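You operate a simulated robot arm through the tools that you are given. There is no shell and no other tool. Be economical: measure what you need, move in short steps, check, and stop when the job is done.

The job below is to be done with a simulated two-armed robot. You get a single attempt, and the scene is never put back.

JOB
On the pale workbench, fold the cream cloth in half.

It is judged by the outcome, as a careful person would: the job done as asked, and still so three seconds after it is handed in. It fails if anything else is knocked over, pushed out of place, dropped, spilled or broken. Flat cloth is picked up by pressing the open fingertips on it (5 to 10 N) and closing them slowly along it; thin cloth reads only 2 to 8 mm in the jaws.

ROBOT AND FRAMES
Two 7-joint arms with two-finger parallel grippers on one trunk, on a base that drives. Base frame: it is fixed to the floor where the robot stands at the start and does not move with it; the origin is under the middle of the robot, x ahead of it, y to its left, z up; the surface under the hand at the start is at about z = 780. Units: mm, degrees, N and s.
The left shoulder is at the start at [71, 156, 1005], the right one opposite. Places, roughly: pale workbench [600, -100, 800]. Payload 3.91 kg a hand.
The TCP of each hand is the grasp point between the finger pads, 30 mm short of the fingertips. In the tool frame z runs along the fingers and y along their closing line. The gripper opens to 110 mm. The fingers are 20 mm wide and 10 mm thick; the gripper's body (48 by 112 mm) begins 55 mm behind the TCP.
Orientation is told as [roll, pitch, yaw] about the base's x, y, z axes, in that order, counted from this pose: with the fingers straight down and closing along the base's y, the tool's x points along the base's -x, its y along +y and its z along -z.

CONTROLS
- The arms move only by the tool drive_tool. It takes "left_commands", "right_commands" or both (then of equal length, played together; a hand with none holds still); each is one flat list of numbers, 6 for each row, row after row: the shift along the tool's x, y, z in units of 500 mm (1.0 is 500 mm), then the turn, a rotation vector about the tool's x, y, z in units of 120 degrees (1.0 is 120 degrees). In form: [tx, ty, tz, rx, ry, rz, tx, ty, tz, rx, ry, rz, ...]. A call has 1 to 12 rows; each row is the pose to reach, as a shift and turn from the pose commanded when the call began, along the tool's axes at that moment. "left_gripper" and "right_gripper" are, for a hand that has rows, the gripper command, from -1 (fully open) to 1 (shut), values between in proportion, set as the call begins (left out, the last holds). A call with a number of a shift or a turn outside -1 to 1 is refused whole. Each row takes 0.2 s and may step no farther than 50 mm and 8.6 degrees from the row before; otherwise, or with a gripper value out of range, the whole call is refused. A pose out of reach is approached as far as the arm can. The call stops where the force on the tool passes 40 N (or 10 N more than at its start, if that is more) or the arm is blocked; 0.2 s more then pass. Each finger travels about 108 mm/s and halts on what it meets, pressing with about 22 N; the grip force reading is that of the motor and also rises with nothing between the fingers. The clock runs only during rows and for 0.2 s after the last one: add rows that repeat a pose to give the fingers time. It gives the time, the measured TCP pose, the force on the tool (base axes), the opening and the grip force at its end, in the units of the frame above (readings bear some noise), with the torque about the TCP (base axes, N m) and any sound that the robot's microphone picked up, and new pictures: "views" is both (left out), scene, wrist or none (wrist: the cameras of the hands that moved).
- Cameras (640 x 400 px; columns grow to the right, rows downward): "scene" is now at [137.9, -28.9, 1244.2]; the picture's right is [-0.28, -0.96, 0.00], its down [-0.51, 0.15, -0.85] and it looks along [0.81, -0.24, -0.53] (base axes); focal length 214 px, centre (320, 200). "left" rides on the left gripper at [72, -17, -103] in its tool frame; the picture's right is [0.23, 0.97, 0.00], its down [-0.76, 0.18, -0.62] and it looks along [-0.61, 0.14, 0.78] (tool axes); focal length 222 px, centre (320, 200). "right" rides on the right gripper at [72, 17, -103] in its tool frame; the picture's right is [-0.23, 0.97, 0.00], its down [-0.76, -0.18, -0.62] and it looks along [-0.61, -0.14, 0.78] (tool axes); focal length 222 px, centre (320, 200). There is no depth. A picture from a camera that has moved, and an enlarged one, comes with that camera's place and axes in the base frame and with its lens. The place of the scene camera against the robot may be out by one fixed shift of up to 12 mm in any direction.
- slide_trunk(by): slides the trunk up (or, below 0, down) by that many mm; the arms and the scene camera ride with it, the base frame stays. It gives what a move gives, with no picture.
- steer(legs): drives the robot by 1 to 6 legs, each [ahead, left, turn to the left] in mm, mm and degrees, along the robot's own axes; the way and the turn of a leg run together, so that a leg with both is an arc; at most 1500 mm and 180 degrees a leg. The arms and the cameras ride along, it lands a little off, and it stops where it bumps. It gives what a move gives, and a new picture of the scene camera.
- pan_tilt(pan, tilt): turns the head with the scene camera to pan (to the left, within 86 degrees either way) and tilt (down, from -29 to 69), counted from straight ahead of the robot. It gives what a move gives, and a new picture of the scene camera.
- inspect(camera, box): a new picture of the part [left, top, right, bottom] of that camera's present view, enlarged. It takes no simulated time.
- job_done(): hands the job in; it is judged then, once.

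Go step by step. Nothing tells you exact positions but the pictures and the camera data: compare them with the known pose of the tool, close in by small moves and look again before you grip or let go. The budget is 120 turns and 260 pictures, counting those below and the enlarged ones. Unless the task says otherwise, let go and move clear before handing in, and close with one line.

The tools are called after ">>>" by a JSON object that holds its "api" and its "payload". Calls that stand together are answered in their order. drive_tool: Moves the arms, as the interface text tells. Its arguments: {"type":"object","properties":{"left_commands":{"type":"array","items":{"type":"number"}},"left_gripper":{"type":"number"},"right_commands":{"type":"array","items":{"type":"number"}},"right_gripper":{"type":"number"},"views":{"type":"string","enum":["both","scene","wrist","none"]}},"required":[]} The other tools are called the same way: slide_trunk (by) slides the trunk up or down; steer (legs) drives the base; pan_tilt (pan, tilt) turns the head that bears the scene camera; inspect (camera, box) takes an enlarged picture of a part of a camera's view; job_done () hands the job in.

At the start:

```text
time_s: 0.0
left_eef_pos: [828.4, 315.4, 913.8]
left_tcp_rot: [0.0, 0.1, 0.1]
left_force: [0.5, 0.1, -0.2]
left_wrist_torque: [0.02, 0.01, -0.01]
left_finger_gap: 110.0
left_grip_force: 0.0
right_eef_pos: [686.8, -273.6, 945.4]
right_tcp_rot: [0.0, 0.0, 0.0]
right_force: [-0.7, -0.9, 0.4]
right_wrist_torque: [0.01, -0.02, 0.0]
right_finger_gap: 110.0
right_grip_force: 0.0
trunk travel left (down, up): [-450.0, 490.0]
robot x, y, heading: [1.9, 0.9, -0.0]
head pan, tilt: [-16.4, 31.8]
```

scene: 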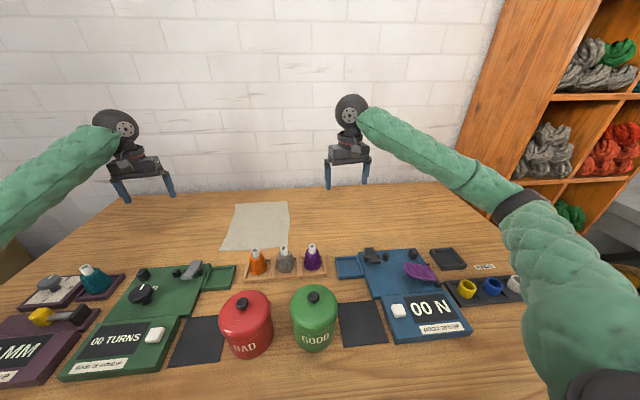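
right: 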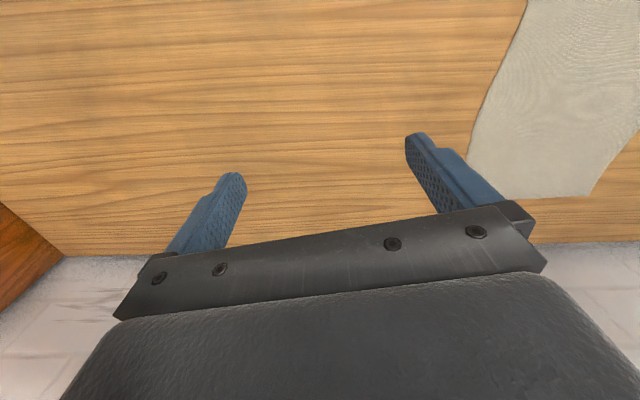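
left: 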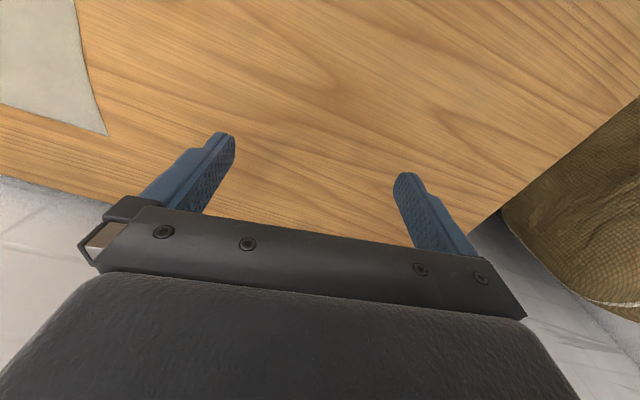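

The cream cloth lies flat mid-bench, about 200 x 260 mm, with bottles in a tray just on its near side. I'll zoom in for the corners first.

>>> {"api": "inspect", "payload": {"camera": "scene", "box": [190, 180, 350, 280]}}

>>> {"api": "pan_tilt", "payload": {"pan": 0, "tilt": 45}}

```text
4.00 times, centred on (270, 230) of scene
camera zoom: at [137.9, -28.9, 1244.2], right [-0.28, -0.96, 0.0], down [-0.51, 0.15, -0.85], along [0.81, -0.24, -0.53], focal length 858 px, centre (520, 80)
```

zoom: 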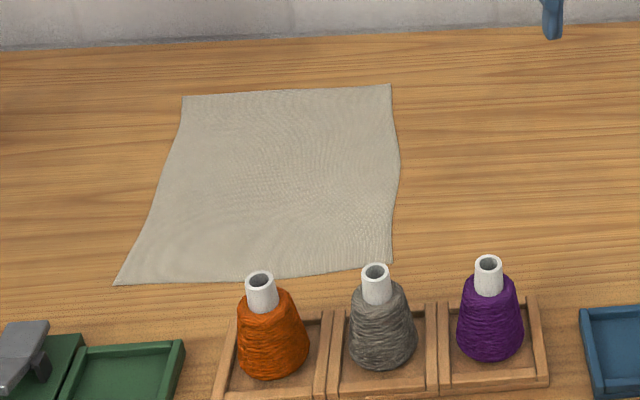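

```text
time_s: 0.8
left_eef_pos: [828.9, 316.4, 914.7]
left_tcp_rot: [0.0, -0.1, 0.0]
left_force: [0.2, 0.5, -1.1]
left_wrist_torque: [-0.02, 0.0, 0.0]
left_finger_gap: 110.0
left_grip_force: 0.0
right_eef_pos: [686.5, -274.9, 945.0]
right_tcp_rot: [-0.1, 0.0, 0.0]
right_force: [0.0, 0.6, 0.1]
right_wrist_torque: [0.04, 0.01, -0.02]
right_finger_gap: 109.8
right_grip_force: 0.1
trunk travel left (down, up): [-450.0, 490.0]
robot x, y, heading: [2.2, 3.5, 0.0]
head pan, tilt: [0.0, 45.0]
camera scene: at [133.2, -3.7, 1224.5], right [0.0, -1.0, 0.0], down [-0.71, 0.0, -0.71], along [0.71, 0.0, -0.71], focal length 214 px, centre (320, 200)
```

scene: 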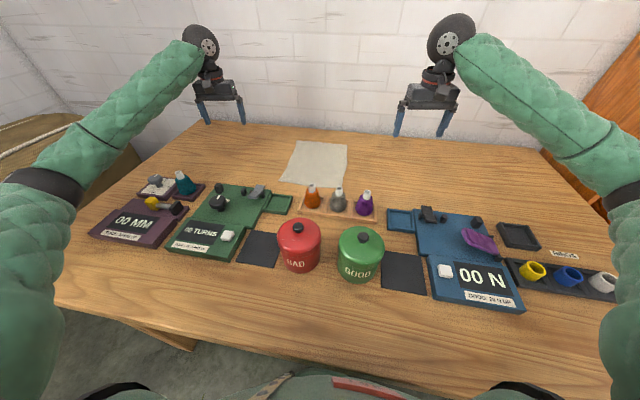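

The cloth's corners come out near A(910,90), B(877,-110), C(622,-71) and D(657,129), turned about -9°. I'll bring both hands above the two far corners, with the fingers part open.

>>> {"api": "drive_tool", "payload": {"left_commands": [-0.018, -0.072, 0.007, 0, 0, 0.0105, -0.035, -0.144, 0.014, 0, 0, 0.021, -0.053, -0.216, 0.021, 0, 0, 0.0314, -0.071, -0.288, 0.027, 0, 0, 0.0419, -0.089, -0.36, 0.034, 0, 0, 0.0524, -0.106, -0.432, 0.041, 0, 0, 0.0628, -0.124, -0.504, 0.048, 0, 0, 0.0733], "right_commands": [-0.052, 0.056, 0.016, 0, 0, 0.0105, -0.103, 0.112, 0.031, 0, 0, 0.021, -0.155, 0.168, 0.047, 0, 0, 0.0314, -0.206, 0.224, 0.063, 0, 0, 0.0419, -0.258, 0.28, 0.079, 0, 0, 0.0524, -0.309, 0.336, 0.094, 0, 0, 0.0628, -0.361, 0.392, 0.11, 0, 0, 0.0733], "left_gripper": 0.45, "right_gripper": 0.45}}

```text
time_s: 2.4
left_eef_pos: [890.2, 66.9, 898.1]
left_tcp_rot: [0.0, -0.2, -8.5]
left_force: [0.1, 1.5, -0.3]
left_wrist_torque: [-0.01, -0.01, 0.01]
left_finger_gap: 30.3
left_grip_force: 0.1
right_eef_pos: [866.8, -76.4, 894.4]
right_tcp_rot: [0.0, -0.2, -8.6]
right_force: [0.7, -0.9, -0.4]
right_wrist_torque: [0.03, 0.01, 0.0]
right_finger_gap: 30.2
right_grip_force: 0.1
trunk travel left (down, up): [-450.0, 490.0]
robot x, y, heading: [3.8, -0.3, 0.2]
head pan, tilt: [0.0, 45.0]
camera scene: at [129.5, -1.7, 1226.2], right [0.0, -1.0, 0.0], down [-0.71, 0.0, -0.71], along [0.71, 0.0, -0.71], focal length 214 px, centre (320, 200)
camera right: at [798.7, -48.3, 996.4], right [0.37, 0.93, 0.0], down [0.72, -0.29, 0.63], along [0.58, -0.23, -0.78], focal length 222 px, centre (320, 200)
camera left: at [815.7, 63.2, 1001.0], right [-0.08, 1.0, 0.0], down [0.78, 0.06, 0.63], along [0.62, 0.05, -0.78], focal length 222 px, centre (320, 200)
```

scene: 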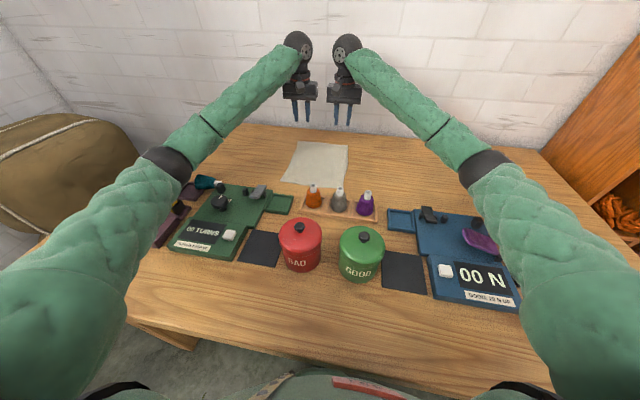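
right: 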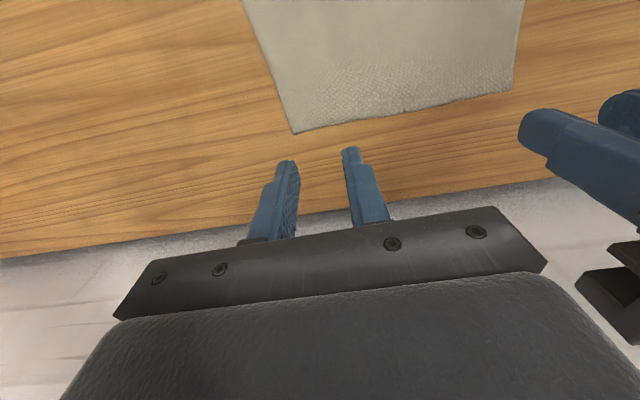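
left: 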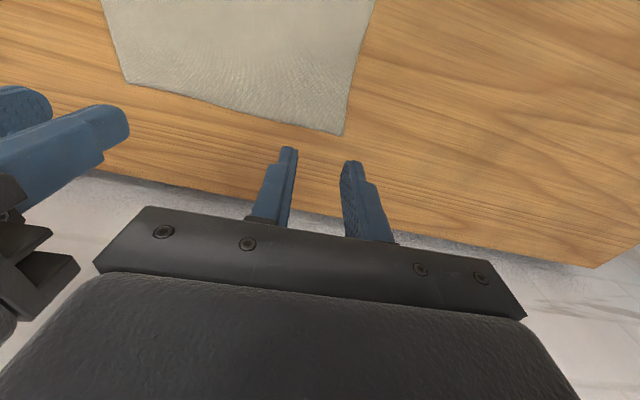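

Both wrist cameras agree on the far corners: A(905,94) and B(871,-105). I'll lower both hands to just above the cloth and check.

>>> {"api": "drive_tool", "payload": {"left_commands": [0.0095, 0.0026, 0.05, 0, 0, 0, 0.0095, 0.0026, 0.1, 0, 0, 0, 0.0095, 0.0026, 0.13, 0, 0, 0, 0.0095, 0.0026, 0.13, 0, 0, 0, 0.0095, 0.0026, 0.13, 0, 0, 0], "right_commands": [0.0122, 0.001, 0.05, 0, 0, 0, 0.0122, 0.001, 0.1, 0, 0, 0, 0.0122, 0.001, 0.13, 0, 0, 0, 0.0122, 0.001, 0.13, 0, 0, 0, 0.0122, 0.001, 0.13, 0, 0, 0], "views": "wrist"}}

```text
time_s: 3.8
left_eef_pos: [887.5, 76.6, 898.7]
left_tcp_rot: [0.7, -4.2, -8.3]
left_force: [0.1, -0.5, 0.8]
left_wrist_torque: [-0.02, 0.0, 0.0]
left_finger_gap: 30.7
left_grip_force: 0.1
right_eef_pos: [861.1, -83.4, 878.2]
right_tcp_rot: [0.3, -3.1, -9.3]
right_force: [-0.3, 0.5, 0.0]
right_wrist_torque: [-0.03, 0.02, -0.01]
right_finger_gap: 30.2
right_grip_force: 0.0
trunk travel left (down, up): [-450.0, 490.0]
robot x, y, heading: [8.7, 1.0, 0.1]
head pan, tilt: [0.0, 45.0]
stopped in row 5 (left hand): the arm was blocked; the commanded pose is now the measured one
camera right: at [786.9, -54.5, 977.0], right [0.38, 0.92, 0.02], down [0.69, -0.3, 0.66], along [0.62, -0.24, -0.75], focal length 222 px, centre (320, 200)
camera left: at [806.7, 70.4, 996.2], right [-0.09, 1.0, -0.01], down [0.73, 0.07, 0.68], along [0.68, 0.05, -0.73], focal length 222 px, centre (320, 200)
```

right: 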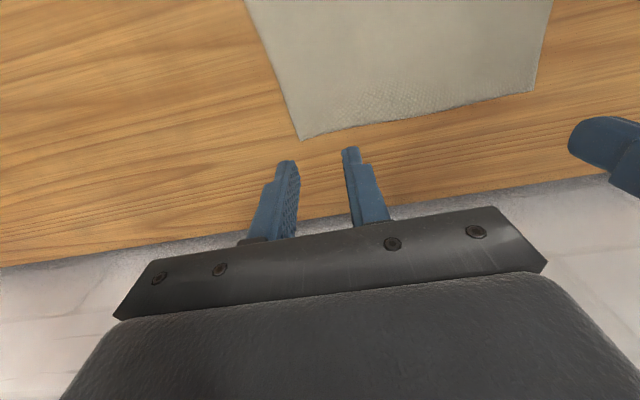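
left: 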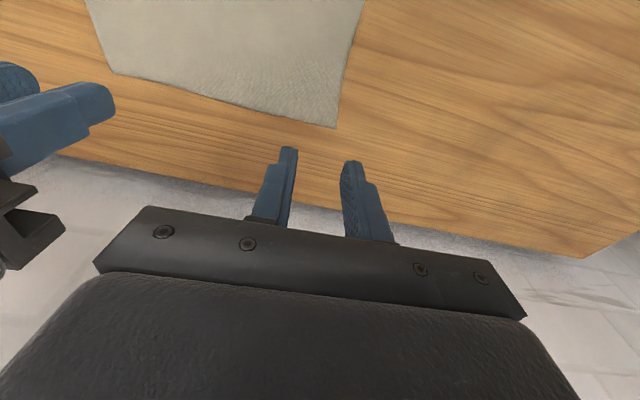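

The left arm has run out of reach at that spot. I'll look down at the base and table edge to see whether there's room to drive forward a little.

>>> {"api": "pan_tilt", "payload": {"pan": 0, "tilt": 69}}

```text
time_s: 4.7
left_eef_pos: [887.4, 76.8, 896.3]
left_tcp_rot: [0.7, -4.1, -8.3]
left_force: [0.3, -0.7, 0.2]
left_wrist_torque: [0.01, -0.02, 0.05]
left_finger_gap: 30.4
left_grip_force: 0.0
right_eef_pos: [860.4, -83.8, 876.7]
right_tcp_rot: [0.1, -3.0, -9.3]
right_force: [0.4, 0.7, -0.4]
right_wrist_torque: [0.0, 0.02, 0.04]
right_finger_gap: 30.4
right_grip_force: 0.1
trunk travel left (down, up): [-450.0, 490.0]
robot x, y, heading: [4.9, -0.9, -0.2]
head pan, tilt: [0.0, 68.8]
camera scene: at [92.1, -2.4, 1207.4], right [0.0, -1.0, 0.0], down [-0.92, 0.0, -0.38], along [0.38, 0.0, -0.92], focal length 214 px, centre (320, 200)
```

scene: 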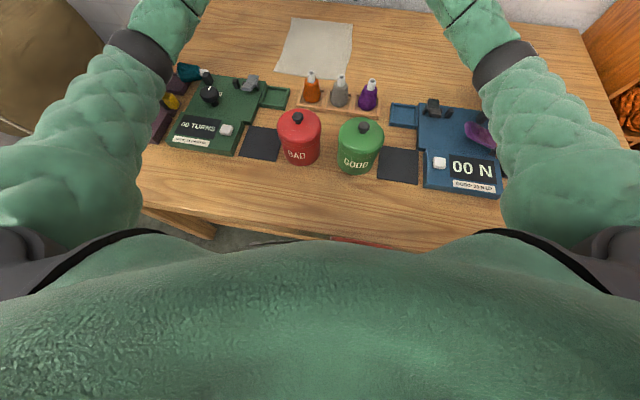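

Clearance to the table is unclear, so I won't drive. I'll pull the hands back a little, straighten them, and raise the trunk 60 mm so that the arms reach out level.

>>> {"api": "drive_tool", "payload": {"left_commands": [0.05, 0, 0, 0.003, 0.018, 0.004, 0.1, 0, 0, 0.006, 0.035, 0.0075, 0.1, 0, 0, 0.006, 0.035, 0.0075], "right_commands": [0.05, 0, 0, 0, 0.013, 0, 0.1, 0, 0, 0.001, 0.026, 0, 0.1, 0, 0, 0.001, 0.026, 0], "views": "none"}}

>>> {"api": "slide_trunk", "payload": {"by": 60}}

```text
time_s: 5.7
left_eef_pos: [837.1, 85.6, 879.8]
left_tcp_rot: [0.0, 0.6, -9.0]
left_force: [-1.4, 0.4, -0.8]
left_wrist_torque: [0.0, -0.02, 0.03]
left_finger_gap: 30.0
left_grip_force: 0.1
right_eef_pos: [811.6, -76.0, 870.7]
right_tcp_rot: [0.2, 0.1, -9.2]
right_force: [0.4, 0.3, 0.3]
right_wrist_torque: [0.02, -0.02, 0.0]
right_finger_gap: 30.2
right_grip_force: 0.2
trunk travel left (down, up): [-450.0, 490.0]
robot x, y, heading: [2.0, -1.2, 0.1]
head pan, tilt: [0.0, 68.8]
stopped in row 3 (left hand): the arm was blocked; the commanded pose is now the measured one
```

```text
time_s: 6.7
left_eef_pos: [853.2, 82.8, 917.6]
left_tcp_rot: [-0.1, 1.9, -9.0]
left_force: [0.5, -0.6, -0.4]
left_wrist_torque: [0.0, 0.01, 0.03]
left_finger_gap: 30.2
left_grip_force: 0.0
right_eef_pos: [826.7, -77.5, 904.8]
right_tcp_rot: [-0.1, 1.6, -9.3]
right_force: [-0.3, 0.0, -0.2]
right_wrist_torque: [-0.02, 0.0, 0.03]
right_finger_gap: 30.4
right_grip_force: 0.1
trunk travel left (down, up): [-510.0, 430.0]
robot x, y, heading: [5.2, 2.4, -0.2]
head pan, tilt: [0.0, 68.8]
```

The left arm reports being blocked even while pulling back, so I'll look at the arms.

>>> {"api": "pan_tilt", "payload": {"pan": 0, "tilt": 25}}

```text
time_s: 7.8
left_eef_pos: [850.2, 82.1, 918.6]
left_tcp_rot: [-0.1, 1.9, -9.1]
left_force: [-0.3, 1.0, -0.3]
left_wrist_torque: [0.0, 0.02, 0.0]
left_finger_gap: 30.6
left_grip_force: 0.0
right_eef_pos: [823.8, -77.0, 906.7]
right_tcp_rot: [-0.2, 1.4, -9.3]
right_force: [-1.5, 0.3, 0.0]
right_wrist_torque: [0.01, 0.01, 0.0]
right_finger_gap: 30.3
right_grip_force: 0.0
trunk travel left (down, up): [-510.0, 430.0]
robot x, y, heading: [3.5, -0.4, -0.0]
head pan, tilt: [0.0, 25.0]
camera scene: at [147.9, -4.3, 1315.0], right [0.0, -1.0, 0.0], down [-0.42, 0.0, -0.91], along [0.91, 0.0, -0.42], focal length 214 px, centre (320, 200)
```

scene: 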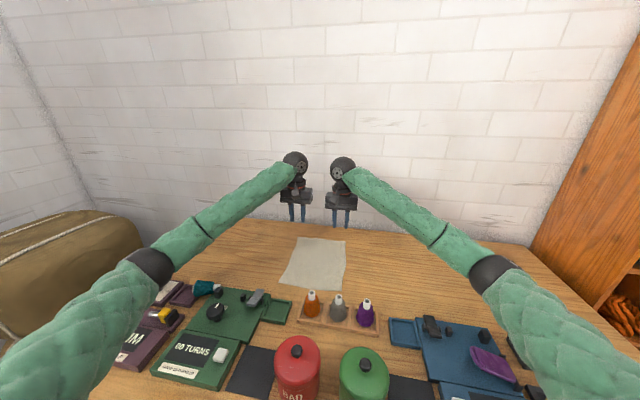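

The teal item by the left elbow looks different from before, so I'll zoom in on it.

>>> {"api": "inspect", "payload": {"camera": "scene", "box": [110, 230, 310, 355]}}

```text
3.20 times, centred on (210, 292) of scene
camera zoom: at [147.9, -4.3, 1315.0], right [0.0, -1.0, 0.0], down [-0.42, 0.0, -0.91], along [0.91, 0.0, -0.42], focal length 686 px, centre (672, -96)
```

zoom: 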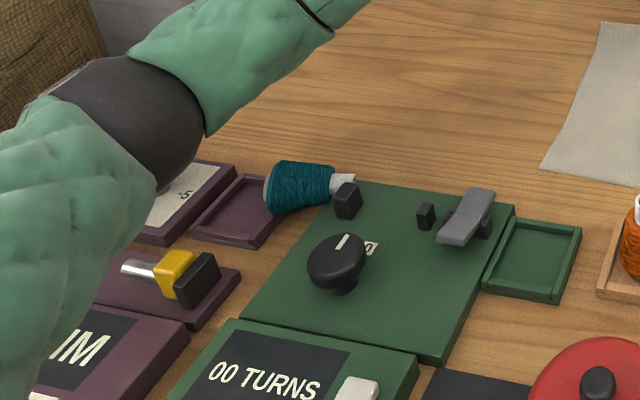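

My left elbow knocked over the teal yarn cone. I'll raise the trunk so both elbows are well clear, then see exactly how the cone lies so I can stand it back up in its tray.

>>> {"api": "slide_trunk", "payload": {"by": 150}}

>>> {"api": "pan_tilt", "payload": {"pan": 25, "tilt": 48}}

>>> {"api": "inspect", "payload": {"camera": "scene", "box": [220, 130, 420, 255]}}

```text
time_s: 9.5
left_eef_pos: [852.5, 83.5, 1068.0]
left_tcp_rot: [-0.1, 2.0, -9.0]
left_force: [0.5, -0.5, 0.0]
left_wrist_torque: [-0.01, -0.01, -0.04]
left_finger_gap: 30.6
left_grip_force: 0.0
right_eef_pos: [824.7, -77.1, 1057.6]
right_tcp_rot: [-0.1, 1.4, -9.3]
right_force: [0.8, -0.5, 0.5]
right_wrist_torque: [0.01, 0.01, 0.0]
right_finger_gap: 30.3
right_grip_force: 0.0
trunk travel left (down, up): [-660.0, 280.0]
robot x, y, heading: [1.4, -0.3, -0.1]
head pan, tilt: [0.0, 25.0]
```

```text
time_s: 10.4
left_eef_pos: [851.3, 82.4, 1068.1]
left_tcp_rot: [-0.2, 1.9, -8.9]
left_force: [0.0, -0.7, 0.1]
left_wrist_torque: [0.04, 0.02, -0.01]
left_finger_gap: 30.6
left_grip_force: 0.0
right_eef_pos: [825.6, -78.1, 1057.1]
right_tcp_rot: [-0.1, 1.3, -9.2]
right_force: [0.4, -0.5, 0.7]
right_wrist_torque: [0.02, 0.02, 0.02]
right_finger_gap: 30.5
right_grip_force: 0.0
trunk travel left (down, up): [-660.0, 280.0]
robot x, y, heading: [2.2, -2.9, -0.1]
head pan, tilt: [25.0, 48.0]
camera scene: at [127.6, 28.9, 1430.3], right [0.42, -0.91, 0.0], down [-0.67, -0.31, -0.67], along [0.61, 0.28, -0.74], focal length 214 px, centre (320, 200)
```

scene: 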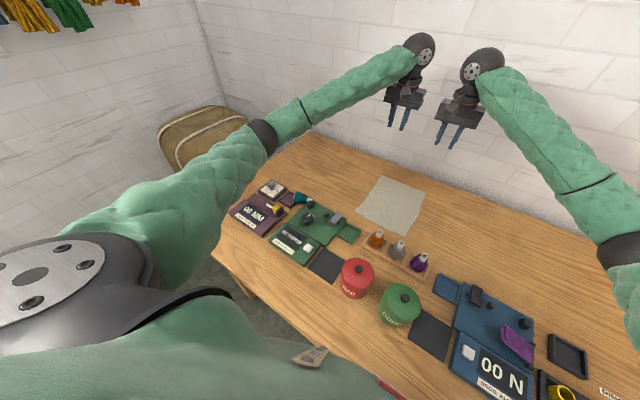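

```text
3.20 times, centred on (320, 192) of scene
camera zoom: at [127.6, 28.9, 1430.3], right [0.42, -0.91, 0.0], down [-0.67, -0.31, -0.67], along [0.61, 0.28, -0.74], focal length 686 px, centre (320, 224)
```

zoom: 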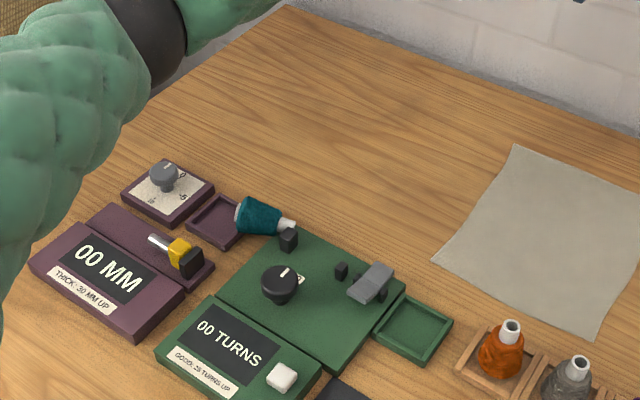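

The cone lies on its side, base at about (610,351) and tip near (617,289), just right of its tray centred about (610,390). I'll bring the left hand high over it, turning it so the fingers close across the cone.

>>> {"api": "drive_tool", "payload": {"left_commands": [0.0455, 0.0327, 0.018, 0, 0, -0.0688, 0.091, 0.0653, 0.036, 0, 0, -0.1375, 0.1365, 0.098, 0.054, 0, 0, -0.206, 0.182, 0.1307, 0.072, 0, 0, -0.275, 0.2275, 0.163, 0.09, 0, 0, -0.344, 0.273, 0.196, 0.108, 0, 0, -0.4125], "left_gripper": -0.45, "views": "scene"}}

```text
time_s: 11.8
left_eef_pos: [728.9, 201.4, 1020.3]
left_tcp_rot: [1.3, 1.4, 40.5]
left_force: [0.5, -0.9, 0.2]
left_wrist_torque: [-0.02, 0.01, 0.03]
left_finger_gap: 79.7
left_grip_force: 0.1
right_eef_pos: [823.9, -76.9, 1058.2]
right_tcp_rot: [-0.1, 1.4, -9.4]
right_force: [0.3, 0.2, 0.1]
right_wrist_torque: [0.03, 0.0, 0.02]
right_finger_gap: 30.4
right_grip_force: 0.0
trunk travel left (down, up): [-660.0, 280.0]
robot x, y, heading: [2.2, -3.2, -0.0]
head pan, tilt: [25.0, 48.0]
camera scene: at [126.9, 30.0, 1430.4], right [0.42, -0.91, 0.0], down [-0.67, -0.31, -0.67], along [0.61, 0.28, -0.74], focal length 214 px, centre (320, 200)
```

scene: 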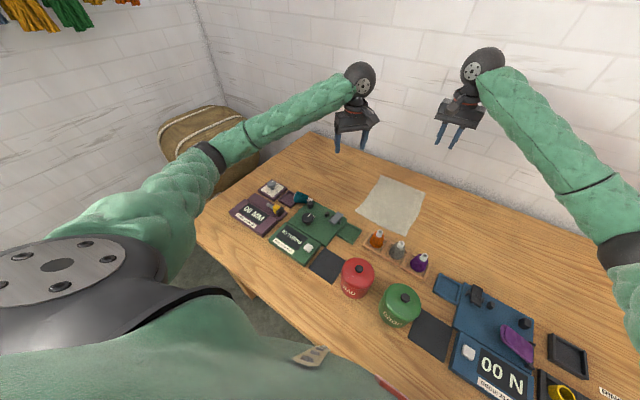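

The elbow is well clear now. I'll continue to above the cone.

>>> {"api": "drive_tool", "payload": {"left_commands": [0.0043, 0.055, 0.02, 0, 0, -0.0688, 0.0087, 0.11, 0.04, 0, 0, -0.1375, 0.013, 0.165, 0.06, 0, 0, -0.206, 0.0173, 0.22, 0.08, 0, 0, -0.275, 0.0217, 0.275, 0.1, 0, 0, -0.344, 0.026, 0.33, 0.12, 0, 0, -0.4125, 0.026, 0.33, 0.12, 0, 0, -0.4125]}}

```text
time_s: 13.4
left_eef_pos: [611.2, 318.9, 963.2]
left_tcp_rot: [1.8, -0.1, 89.9]
left_force: [-0.4, 0.0, 0.0]
left_wrist_torque: [-0.01, 0.03, -0.01]
left_finger_gap: 79.8
left_grip_force: 0.1
right_eef_pos: [824.5, -78.0, 1057.1]
right_tcp_rot: [-0.1, 1.5, -9.2]
right_force: [0.3, -0.3, 0.6]
right_wrist_torque: [-0.03, 0.02, 0.04]
right_finger_gap: 30.1
right_grip_force: 0.1
trunk travel left (down, up): [-660.0, 280.0]
robot x, y, heading: [2.8, -2.3, 0.1]
head pan, tilt: [25.0, 48.0]
camera scene: at [128.1, 28.5, 1430.2], right [0.42, -0.91, 0.0], down [-0.67, -0.31, -0.67], along [0.61, 0.28, -0.74], focal length 214 px, centre (320, 200)
camera left: at [632.3, 246.7, 1066.0], right [-0.97, -0.23, 0.03], down [-0.16, 0.76, 0.63], along [-0.17, 0.61, -0.77], focal length 222 px, centre (320, 200)
```

scene: 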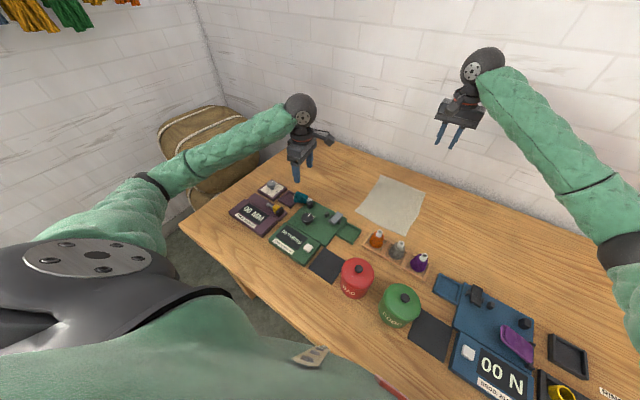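
left: 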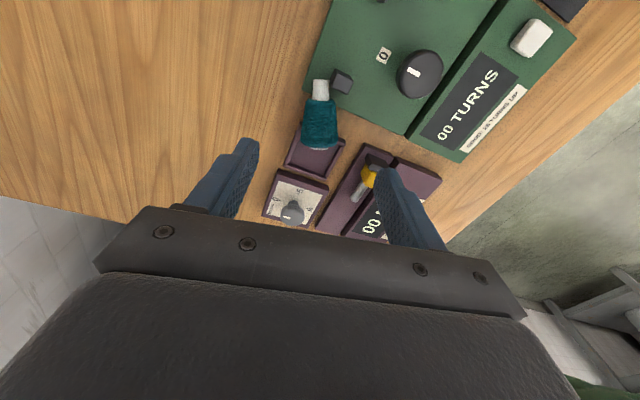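

>>> {"api": "inspect", "payload": {"camera": "left", "box": [250, 60, 410, 160]}}

```text
4.00 times, centred on (330, 110) of left
camera zoom: at [632.3, 246.7, 1066.0], right [-0.97, -0.23, 0.03], down [-0.16, 0.76, 0.63], along [-0.17, 0.61, -0.77], focal length 888 px, centre (280, 560)
```

zoom: 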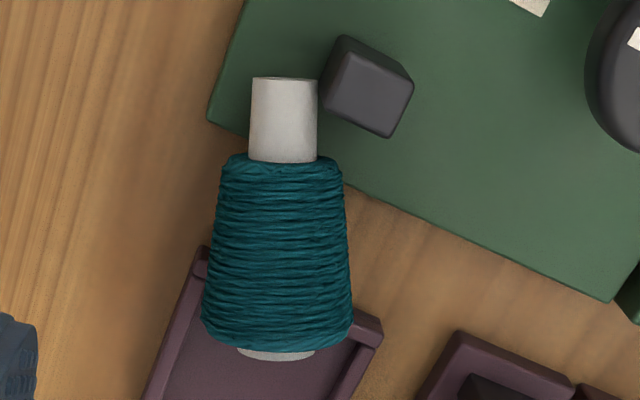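

The cone is about 77 mm long, its axis tilted ~12°, with its middle near (602,339). I'll align the left hand and lower it partway.

>>> {"api": "drive_tool", "payload": {"left_commands": [-0.017, 0.009, 0.05, 0, 0, -0.052, -0.035, 0.018, 0.1, 0, 0, -0.104, -0.035, 0.018, 0.14, 0, 0, -0.104, -0.035, 0.018, 0.166, 0, 0, -0.104, -0.035, 0.018, 0.166, 0, 0, -0.104], "left_gripper": -0.018, "views": "wrist"}}

>>> {"api": "inspect", "payload": {"camera": "left", "box": [220, 80, 440, 217]}}

```text
time_s: 14.6
left_eef_pos: [600.2, 335.8, 880.7]
left_tcp_rot: [1.7, -0.5, 102.4]
left_force: [0.4, 0.1, -0.3]
left_wrist_torque: [0.0, 0.0, -0.02]
left_finger_gap: 56.1
left_grip_force: 0.0
right_eef_pos: [823.7, -77.3, 1057.4]
right_tcp_rot: [-0.2, 1.3, -9.3]
right_force: [-0.8, -0.4, 0.0]
right_wrist_torque: [0.0, 0.04, -0.02]
right_finger_gap: 30.3
right_grip_force: 0.1
trunk travel left (down, up): [-660.0, 280.0]
robot x, y, heading: [6.8, -0.4, 0.0]
head pan, tilt: [25.0, 48.0]
camera left: at [635.8, 269.9, 982.9], right [-0.9, -0.43, 0.03], down [-0.32, 0.7, 0.64], along [-0.29, 0.57, -0.77], focal length 222 px, centre (320, 200)
```

left: 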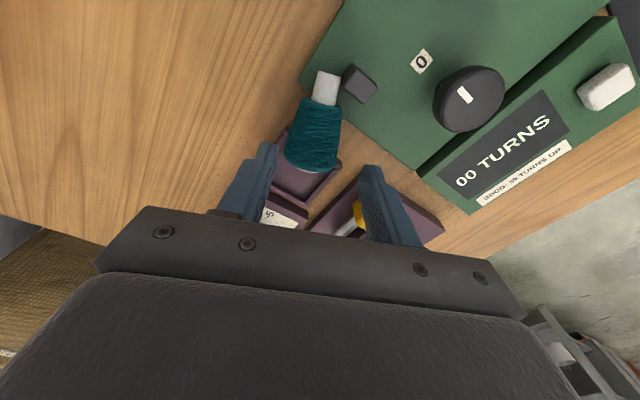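

```text
2.91 times, centred on (330, 148) of left
camera zoom: at [635.8, 269.9, 982.9], right [-0.9, -0.43, 0.03], down [-0.32, 0.7, 0.64], along [-0.29, 0.57, -0.77], focal length 646 px, centre (291, 350)
```

zoom: 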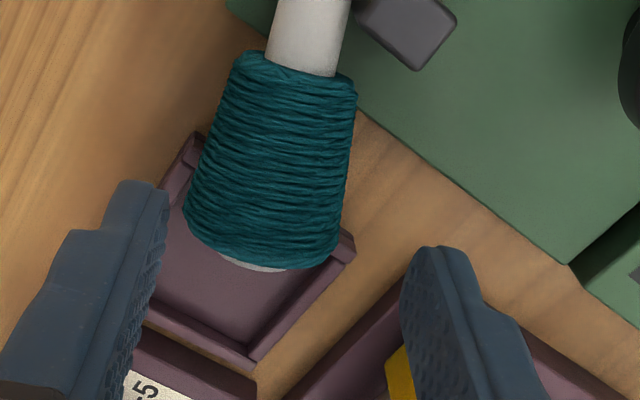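

The fingers straddle the cone well, so I'll lower to grip height.

>>> {"api": "drive_tool", "payload": {"left_commands": [-0.005, -0.008, 0.04, 0, 0, 0, -0.005, -0.008, 0.08, 0, 0, 0, -0.005, -0.008, 0.105, 0, 0, 0, -0.005, -0.008, 0.118, 0, 0, 0, -0.005, -0.008, 0.118, 0, 0, 0], "views": "wrist"}}

```text
time_s: 15.8
left_eef_pos: [601.1, 338.2, 824.4]
left_tcp_rot: [1.5, -0.6, 102.5]
left_force: [1.4, 2.7, 30.6]
left_wrist_torque: [0.52, -0.79, -0.19]
left_finger_gap: 56.6
left_grip_force: 0.8
right_eef_pos: [824.1, -77.6, 1059.9]
right_tcp_rot: [0.0, 1.4, -9.3]
right_force: [-0.1, 0.3, -0.3]
right_wrist_torque: [-0.01, -0.04, -0.01]
right_finger_gap: 30.4
right_grip_force: 0.1
trunk travel left (down, up): [-660.0, 280.0]
robot x, y, heading: [1.8, -2.1, -0.1]
head pan, tilt: [25.0, 48.0]
camera left: at [636.1, 271.8, 927.4], right [-0.9, -0.43, 0.02], down [-0.32, 0.7, 0.64], along [-0.29, 0.57, -0.77], focal length 222 px, centre (320, 200)
```

left: 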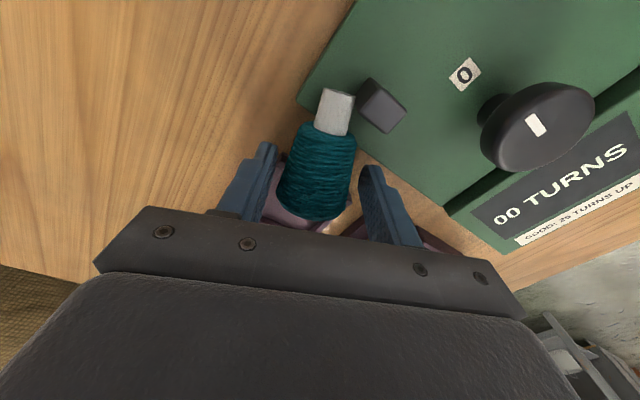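

The +x finger came down on the tray's rim. I'll rise slightly, shift a touch toward the tip, and then close on the cone.

>>> {"api": "drive_tool", "payload": {"left_commands": [0.0, -0.006, 0.108, 0, 0, 0, 0.0, -0.006, 0.108, 0, 0, 0], "views": "none"}}

```text
refused: row 1 steps farther than a row can; nothing moved
```

>>> {"api": "drive_tool", "payload": {"left_commands": [0.0, 0.0, -0.016, 0, 0, 0, 0.01, 0.0, -0.016, 0, 0, 0], "views": "none"}}

>>> {"api": "drive_tool", "payload": {"left_commands": [0, 0, 0, 0, 0, 0, 0, 0, 0, 0, 0, 0, 0, 0, 0, 0, 0, 0], "left_gripper": 0.35, "views": "wrist"}}

```text
time_s: 16.4
left_eef_pos: [602.5, 333.5, 831.0]
left_tcp_rot: [1.8, -0.6, 102.4]
left_force: [-0.2, -0.3, 0.2]
left_wrist_torque: [-0.02, -0.03, 0.02]
left_finger_gap: 55.8
left_grip_force: 0.0
right_eef_pos: [825.0, -77.6, 1057.3]
right_tcp_rot: [0.0, 1.4, -9.4]
right_force: [0.2, 0.5, -1.0]
right_wrist_torque: [0.02, -0.04, 0.03]
right_finger_gap: 30.1
right_grip_force: 0.1
trunk travel left (down, up): [-660.0, 280.0]
robot x, y, heading: [5.5, -0.0, -0.2]
head pan, tilt: [25.0, 48.0]
```

```text
time_s: 17.2
left_eef_pos: [602.6, 333.9, 828.7]
left_tcp_rot: [1.8, -0.6, 102.5]
left_force: [0.5, 0.0, 0.3]
left_wrist_torque: [-0.01, 0.01, 0.01]
left_finger_gap: 38.8
left_grip_force: 22.3
right_eef_pos: [824.7, -76.5, 1056.9]
right_tcp_rot: [0.0, 1.4, -9.3]
right_force: [0.1, -0.2, 0.0]
right_wrist_torque: [0.01, 0.0, 0.04]
right_finger_gap: 30.5
right_grip_force: 0.0
trunk travel left (down, up): [-660.0, 280.0]
robot x, y, heading: [1.2, 1.7, -0.2]
head pan, tilt: [25.0, 48.0]
camera left: at [638.0, 267.3, 932.1], right [-0.9, -0.43, 0.03], down [-0.32, 0.7, 0.64], along [-0.29, 0.57, -0.77], focal length 222 px, centre (320, 200)
```

left: 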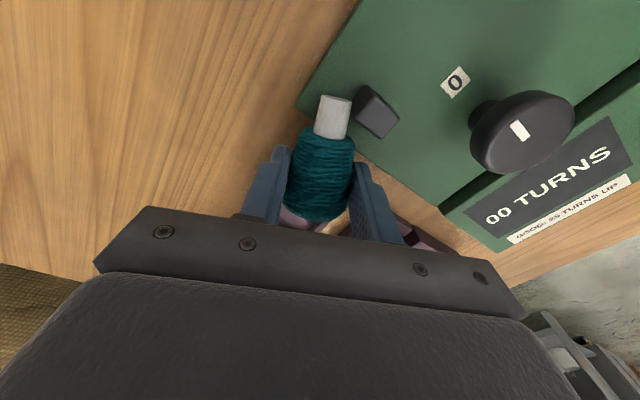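

The cone is held at 38.8 mm. I'll lift it and turn it tip-up about the closing line.

>>> {"api": "drive_tool", "payload": {"left_commands": [0, 0, -0.06, 0, 0, 0, 0, 0, -0.13, 0, 0, 0, 0, 0, -0.2, 0, 0.03, 0, 0, 0, -0.2, 0, 0.1, 0, 0, 0, -0.2, 0, 0.17, 0, 0, 0, -0.2, 0, 0.24, 0, 0, 0, -0.2, 0, 0.3, 0, 0, 0, -0.2, 0, 0.3, 0], "left_gripper": 0.5}}

```text
time_s: 19.0
left_eef_pos: [605.0, 333.6, 928.7]
left_tcp_rot: [2.2, 35.4, 103.6]
left_force: [-0.6, 0.1, -0.9]
left_wrist_torque: [0.04, 0.01, 0.0]
left_finger_gap: 38.7
left_grip_force: 21.8
right_eef_pos: [824.6, -78.5, 1056.4]
right_tcp_rot: [-0.2, 1.4, -9.3]
right_force: [-0.8, -0.2, -0.4]
right_wrist_torque: [-0.01, 0.0, 0.03]
right_finger_gap: 30.1
right_grip_force: 0.1
trunk travel left (down, up): [-660.0, 280.0]
robot x, y, heading: [2.8, 0.5, -0.2]
head pan, tilt: [25.0, 48.0]
camera scene: at [127.5, 28.9, 1430.3], right [0.42, -0.91, 0.0], down [-0.67, -0.31, -0.67], along [0.61, 0.28, -0.74], focal length 214 px, centre (320, 200)
camera left: at [625.8, 340.5, 1055.5], right [-0.91, -0.39, 0.16], down [-0.38, 0.92, 0.07], along [-0.18, 0.0, -0.98], focal length 222 px, centre (320, 200)
```

scene: 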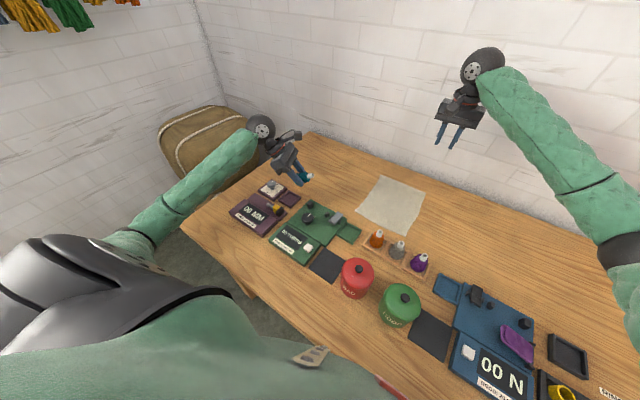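
left: 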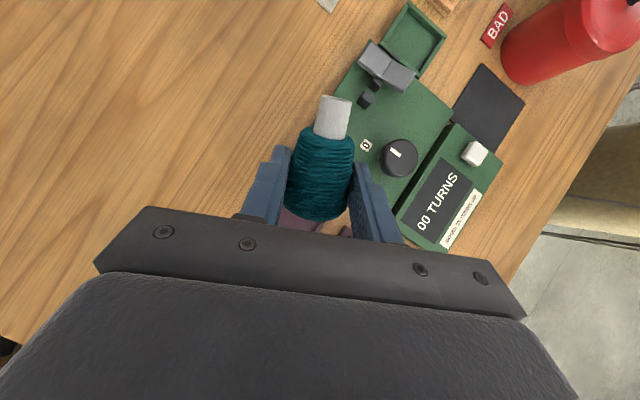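

The turn works with the cone held firmly, so I'll continue to about 80°.

>>> {"api": "drive_tool", "payload": {"left_commands": [0, 0, 0, 0, 0.06, 0, 0, 0, 0, 0, 0.12, 0, 0, 0, 0, 0, 0.18, 0, 0, 0, 0, 0, 0.24, 0, 0, 0, 0, 0, 0.3, 0, 0, 0, 0, 0, 0.36, 0, 0, 0, 0, 0, 0.36, 0]}}

>>> {"api": "inspect", "payload": {"camera": "scene", "box": [220, 100, 380, 200]}}

```text
time_s: 20.6
left_eef_pos: [605.5, 334.4, 929.9]
left_tcp_rot: [9.0, 78.5, 111.2]
left_force: [0.0, -0.3, -0.7]
left_wrist_torque: [0.03, 0.0, 0.0]
left_finger_gap: 38.5
left_grip_force: 22.1
right_eef_pos: [825.9, -77.7, 1056.4]
right_tcp_rot: [-0.2, 1.5, -9.1]
right_force: [0.5, 0.2, 0.4]
right_wrist_torque: [0.02, -0.02, 0.02]
right_finger_gap: 30.2
right_grip_force: 0.0
trunk travel left (down, up): [-660.0, 280.0]
robot x, y, heading: [1.6, 0.7, -0.0]
head pan, tilt: [25.0, 48.0]
camera scene: at [127.2, 29.1, 1430.3], right [0.42, -0.91, 0.0], down [-0.67, -0.31, -0.67], along [0.61, 0.28, -0.74], focal length 214 px, centre (320, 200)
camera left: at [606.2, 424.7, 1020.8], right [-0.93, -0.25, 0.25], down [-0.36, 0.7, -0.62], along [-0.02, -0.67, -0.74], focal length 222 px, centre (320, 200)
```

scene: 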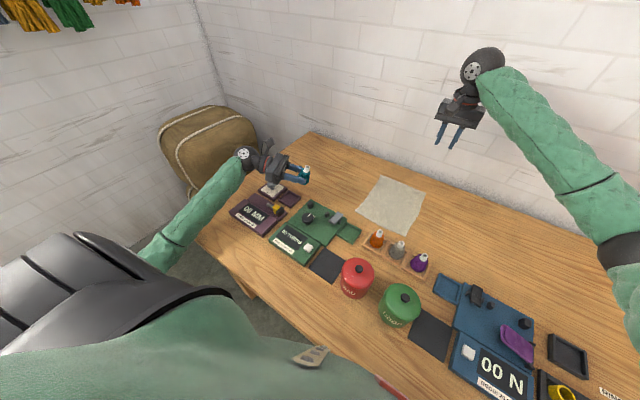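
left: 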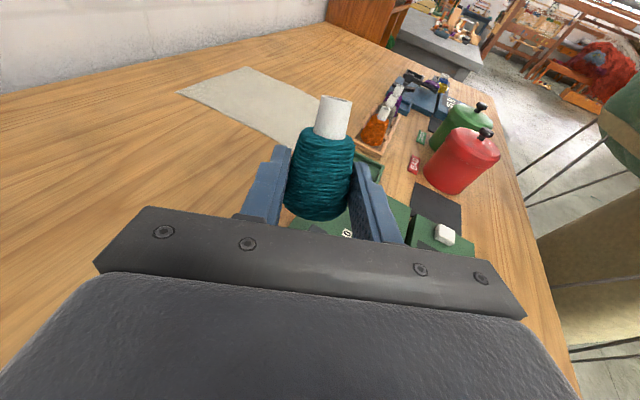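

```text
4.00 times, centred on (300, 150) of scene
camera zoom: at [127.2, 29.1, 1430.3], right [0.42, -0.91, 0.0], down [-0.67, -0.31, -0.67], along [0.61, 0.28, -0.74], focal length 858 px, centre (400, 400)
```

zoom: 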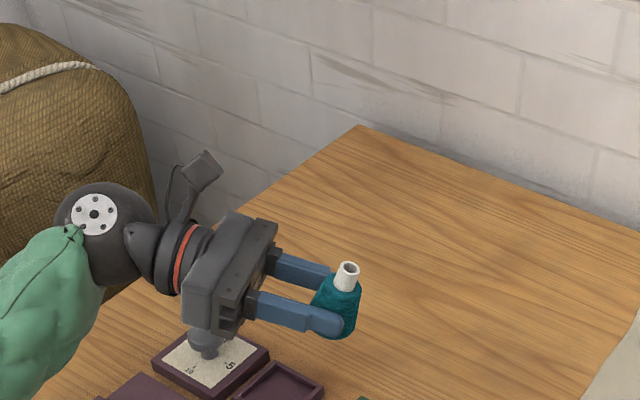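

The cone is nearly upright, but the hand would foul the dial box at the tray. I'll stand the cone on the bare table farther out, near (780,320), then re-grip it from above and put it back in the tray.

>>> {"api": "drive_tool", "payload": {"left_commands": [-0.0186, -0.0666, 0.0187, 0, 0.01, 0, -0.0372, -0.1332, 0.0374, 0, 0.02, 0, -0.0558, -0.2, 0.0562, 0, 0.03, 0, -0.0744, -0.2664, 0.0749, 0, 0.04, 0, -0.093, -0.333, 0.0936, 0, 0.05, 0, -0.093, -0.333, 0.0936, 0, 0.05, 0]}}

>>> {"api": "inspect", "payload": {"camera": "scene", "box": [240, 90, 400, 190]}}

```text
time_s: 22.2
left_eef_pos: [750.6, 359.7, 890.9]
left_tcp_rot: [2.3, 83.0, 106.8]
left_force: [-0.6, -0.9, 0.2]
left_wrist_torque: [-0.03, 0.0, 0.0]
left_finger_gap: 38.3
left_grip_force: 22.2
right_eef_pos: [811.2, -64.0, 1060.9]
right_tcp_rot: [0.7, 1.2, -7.6]
right_force: [-0.8, -0.6, -0.9]
right_wrist_torque: [0.0, 0.02, 0.05]
right_finger_gap: 30.3
right_grip_force: 0.2
trunk travel left (down, up): [-660.0, 280.0]
robot x, y, heading: [-4.6, 2.2, 1.8]
head pan, tilt: [25.0, 48.0]
stopped in row 6 (left hand): the arm was blocked; the commanded pose is now the measured one
camera scene: at [107.2, 16.1, 1431.8], right [0.45, -0.89, -0.01], down [-0.66, -0.33, -0.68], along [0.6, 0.31, -0.74], focal length 214 px, centre (320, 200)
camera left: at [743.0, 455.8, 975.4], right [-0.93, -0.27, 0.23], down [-0.35, 0.64, -0.68], along [0.04, -0.72, -0.7], focal length 222 px, centre (320, 200)
```

scene: 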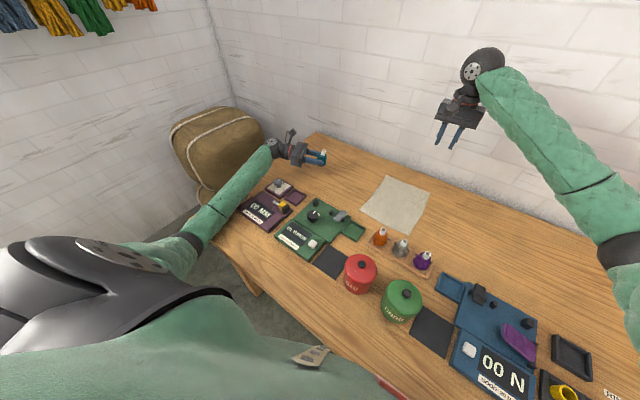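
left: 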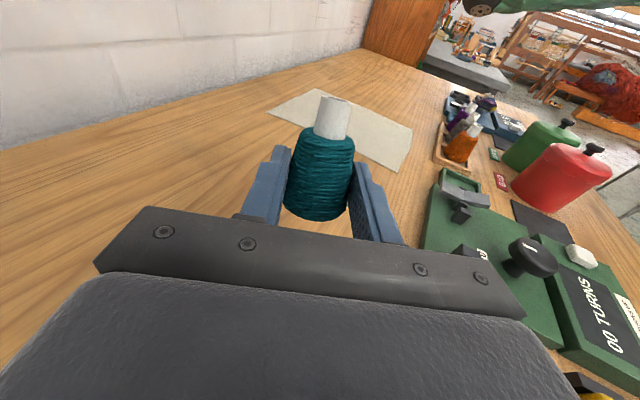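

```text
4.00 times, centred on (320, 140) of scene
camera zoom: at [107.2, 16.1, 1431.8], right [0.45, -0.89, -0.01], down [-0.66, -0.33, -0.68], along [0.6, 0.31, -0.74], focal length 858 px, centre (320, 440)
```

zoom: 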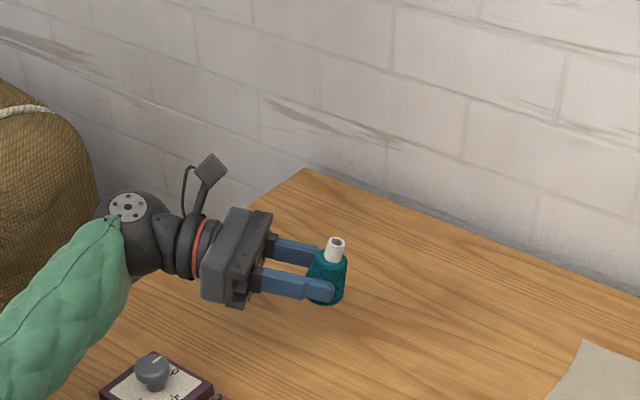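

The left forearm seems to have met the bag or table side, and the robot swivelled slightly. I'll move the hand away to the right, to open table beyond the green device.

>>> {"api": "drive_tool", "payload": {"left_commands": [0.015, 0.027, 0.054, 0, 0, 0, 0.03, 0.054, 0.108, 0, 0, 0, 0.045, 0.081, 0.162, 0, 0, 0, 0.045, 0.108, 0.215, 0, 0, 0, 0.045, 0.108, 0.215, 0, 0, 0]}}

```text
time_s: 23.6
left_eef_pos: [728.6, 268.9, 912.3]
left_tcp_rot: [-8.2, 81.3, 97.9]
left_force: [0.3, 1.5, -1.3]
left_wrist_torque: [-0.06, -0.04, 0.01]
left_finger_gap: 38.6
left_grip_force: 22.3
right_eef_pos: [811.3, -57.9, 1062.0]
right_tcp_rot: [0.6, 1.2, -7.3]
right_force: [0.5, -1.5, -0.7]
right_wrist_torque: [0.07, 0.04, 0.04]
right_finger_gap: 30.3
right_grip_force: 0.1
trunk travel left (down, up): [-660.0, 280.0]
robot x, y, heading: [-8.7, 4.5, 2.2]
head pan, tilt: [25.0, 48.0]
stopped in row 5 (left hand): the arm was blocked; the commanded pose is now the measured one
camera scene: at [107.4, 19.2, 1432.0], right [0.45, -0.89, -0.01], down [-0.66, -0.33, -0.68], along [0.6, 0.31, -0.74], focal length 214 px, centre (320, 200)
camera left: at [718.0, 361.9, 1000.8], right [-0.93, -0.3, 0.2], down [-0.36, 0.66, -0.66], along [0.07, -0.69, -0.72], focal length 222 px, centre (320, 200)
```

scene: 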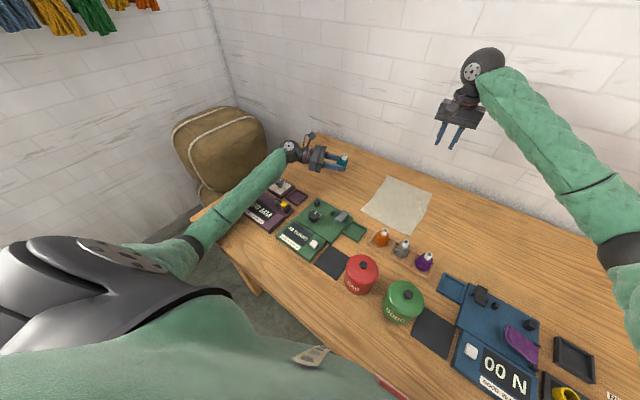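
left: 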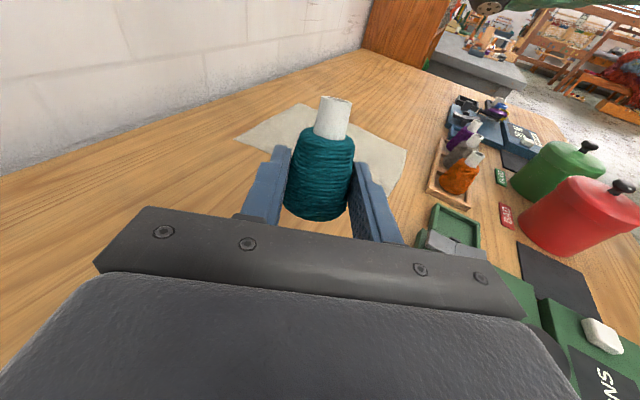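

>>> {"api": "inspect", "payload": {"camera": "scene", "box": [120, 120, 380, 283]}}

```text
2.45 times, centred on (250, 202) of scene
camera zoom: at [107.4, 19.2, 1432.0], right [0.45, -0.89, -0.01], down [-0.66, -0.33, -0.68], along [0.6, 0.31, -0.74], focal length 526 px, centre (492, 196)
```

zoom: 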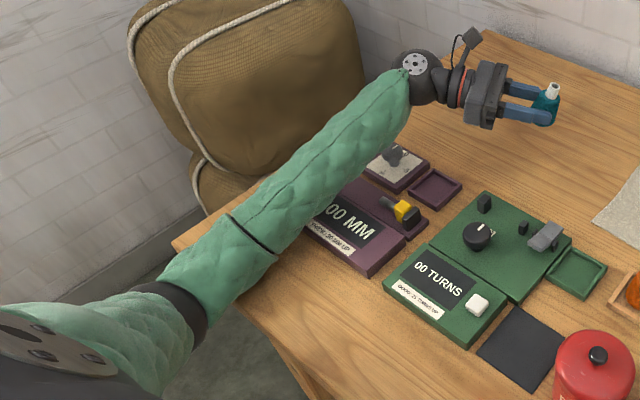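

The elbow has dropped low against the table's edge. Raising the trunk will lift the whole arm off.

>>> {"api": "slide_trunk", "payload": {"by": 150}}

>>> {"api": "inspect", "payload": {"camera": "scene", "box": [120, 120, 380, 283]}}

```text
time_s: 25.4
left_eef_pos: [734.2, 271.0, 1048.6]
left_tcp_rot: [-1.4, 82.4, 104.2]
left_force: [-0.7, 0.1, -0.8]
left_wrist_torque: [0.03, -0.03, -0.02]
left_finger_gap: 38.4
left_grip_force: 21.6
right_eef_pos: [819.4, -48.1, 1207.2]
right_tcp_rot: [-0.1, 1.4, -7.5]
right_force: [0.3, 0.0, 1.0]
right_wrist_torque: [-0.03, -0.02, 0.01]
right_finger_gap: 30.4
right_grip_force: 0.0
trunk travel left (down, up): [-810.0, 130.0]
robot x, y, heading: [-7.5, 4.0, 1.8]
head pan, tilt: [25.0, 48.0]
```

```text
2.45 times, centred on (250, 202) of scene
camera zoom: at [116.8, 35.8, 1580.2], right [0.45, -0.89, 0.0], down [-0.66, -0.34, -0.67], along [0.6, 0.3, -0.74], focal length 526 px, centre (492, 196)
```

zoom: 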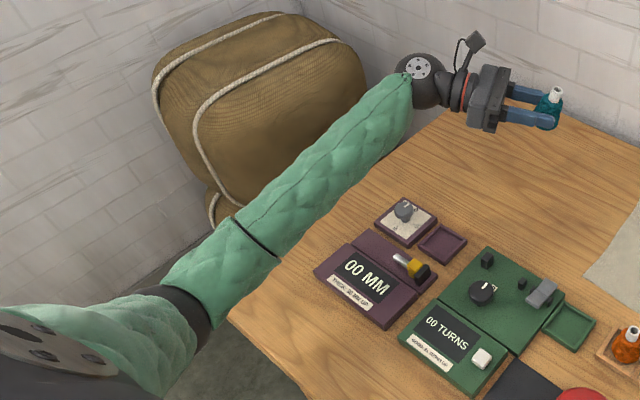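

The arm is free and the devices look undisturbed. With the trunk higher the elbow stays well above the table, so I'll now lower the cone toward open table near (785,220).

>>> {"api": "drive_tool", "payload": {"left_commands": [-0.056, -0.0145, 0.0246, 0, 0, 0, -0.113, -0.029, 0.049, 0, 0, 0, -0.169, -0.0435, 0.074, 0, 0, 0, -0.226, -0.058, 0.098, 0, 0, 0, -0.282, -0.0725, 0.123, 0, 0, 0, -0.282, -0.0725, 0.123, 0, 0, 0]}}

>>> {"api": "inspect", "payload": {"camera": "scene", "box": [120, 120, 380, 283]}}

```text
time_s: 26.8
left_eef_pos: [779.3, 243.5, 900.1]
left_tcp_rot: [-1.7, 82.4, 103.8]
left_force: [-0.1, 0.7, -0.7]
left_wrist_torque: [0.01, 0.01, -0.02]
left_finger_gap: 38.5
left_grip_force: 22.3
right_eef_pos: [818.1, -46.9, 1206.9]
right_tcp_rot: [0.0, 1.5, -7.4]
right_force: [-0.9, 0.1, -0.4]
right_wrist_torque: [-0.02, 0.04, -0.03]
right_finger_gap: 30.3
right_grip_force: 0.0
trunk travel left (down, up): [-810.0, 130.0]
robot x, y, heading: [-4.8, 2.1, 2.0]
head pan, tilt: [25.0, 48.0]
camera scene: at [116.6, 36.3, 1580.3], right [0.45, -0.89, 0.0], down [-0.66, -0.34, -0.67], along [0.6, 0.3, -0.74], focal length 214 px, centre (320, 200)
camera left: at [771.8, 337.7, 986.7], right [-0.93, -0.29, 0.22], down [-0.36, 0.64, -0.67], along [0.05, -0.71, -0.7], focal length 222 px, centre (320, 200)
```

scene: 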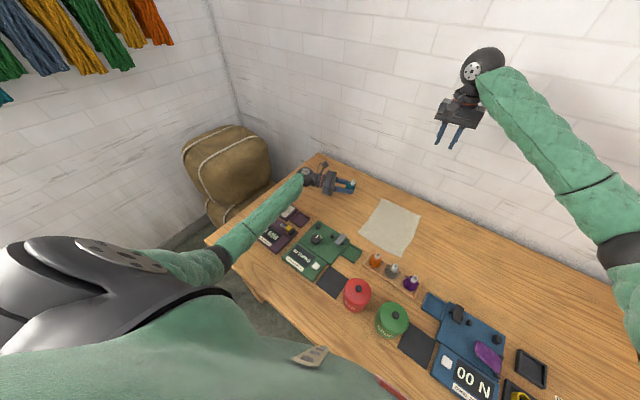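
left: 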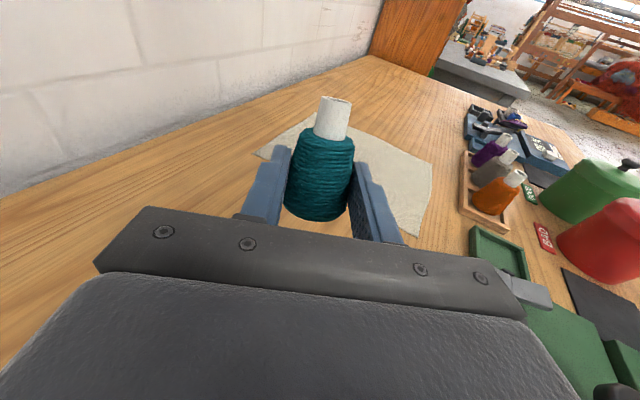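

```text
2.45 times, centred on (250, 202) of scene
camera zoom: at [116.6, 36.3, 1580.3], right [0.45, -0.89, 0.0], down [-0.66, -0.34, -0.67], along [0.6, 0.3, -0.74], focal length 526 px, centre (492, 196)
```

zoom: 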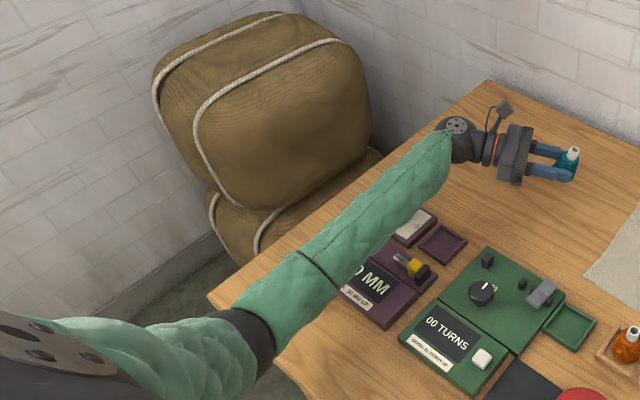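

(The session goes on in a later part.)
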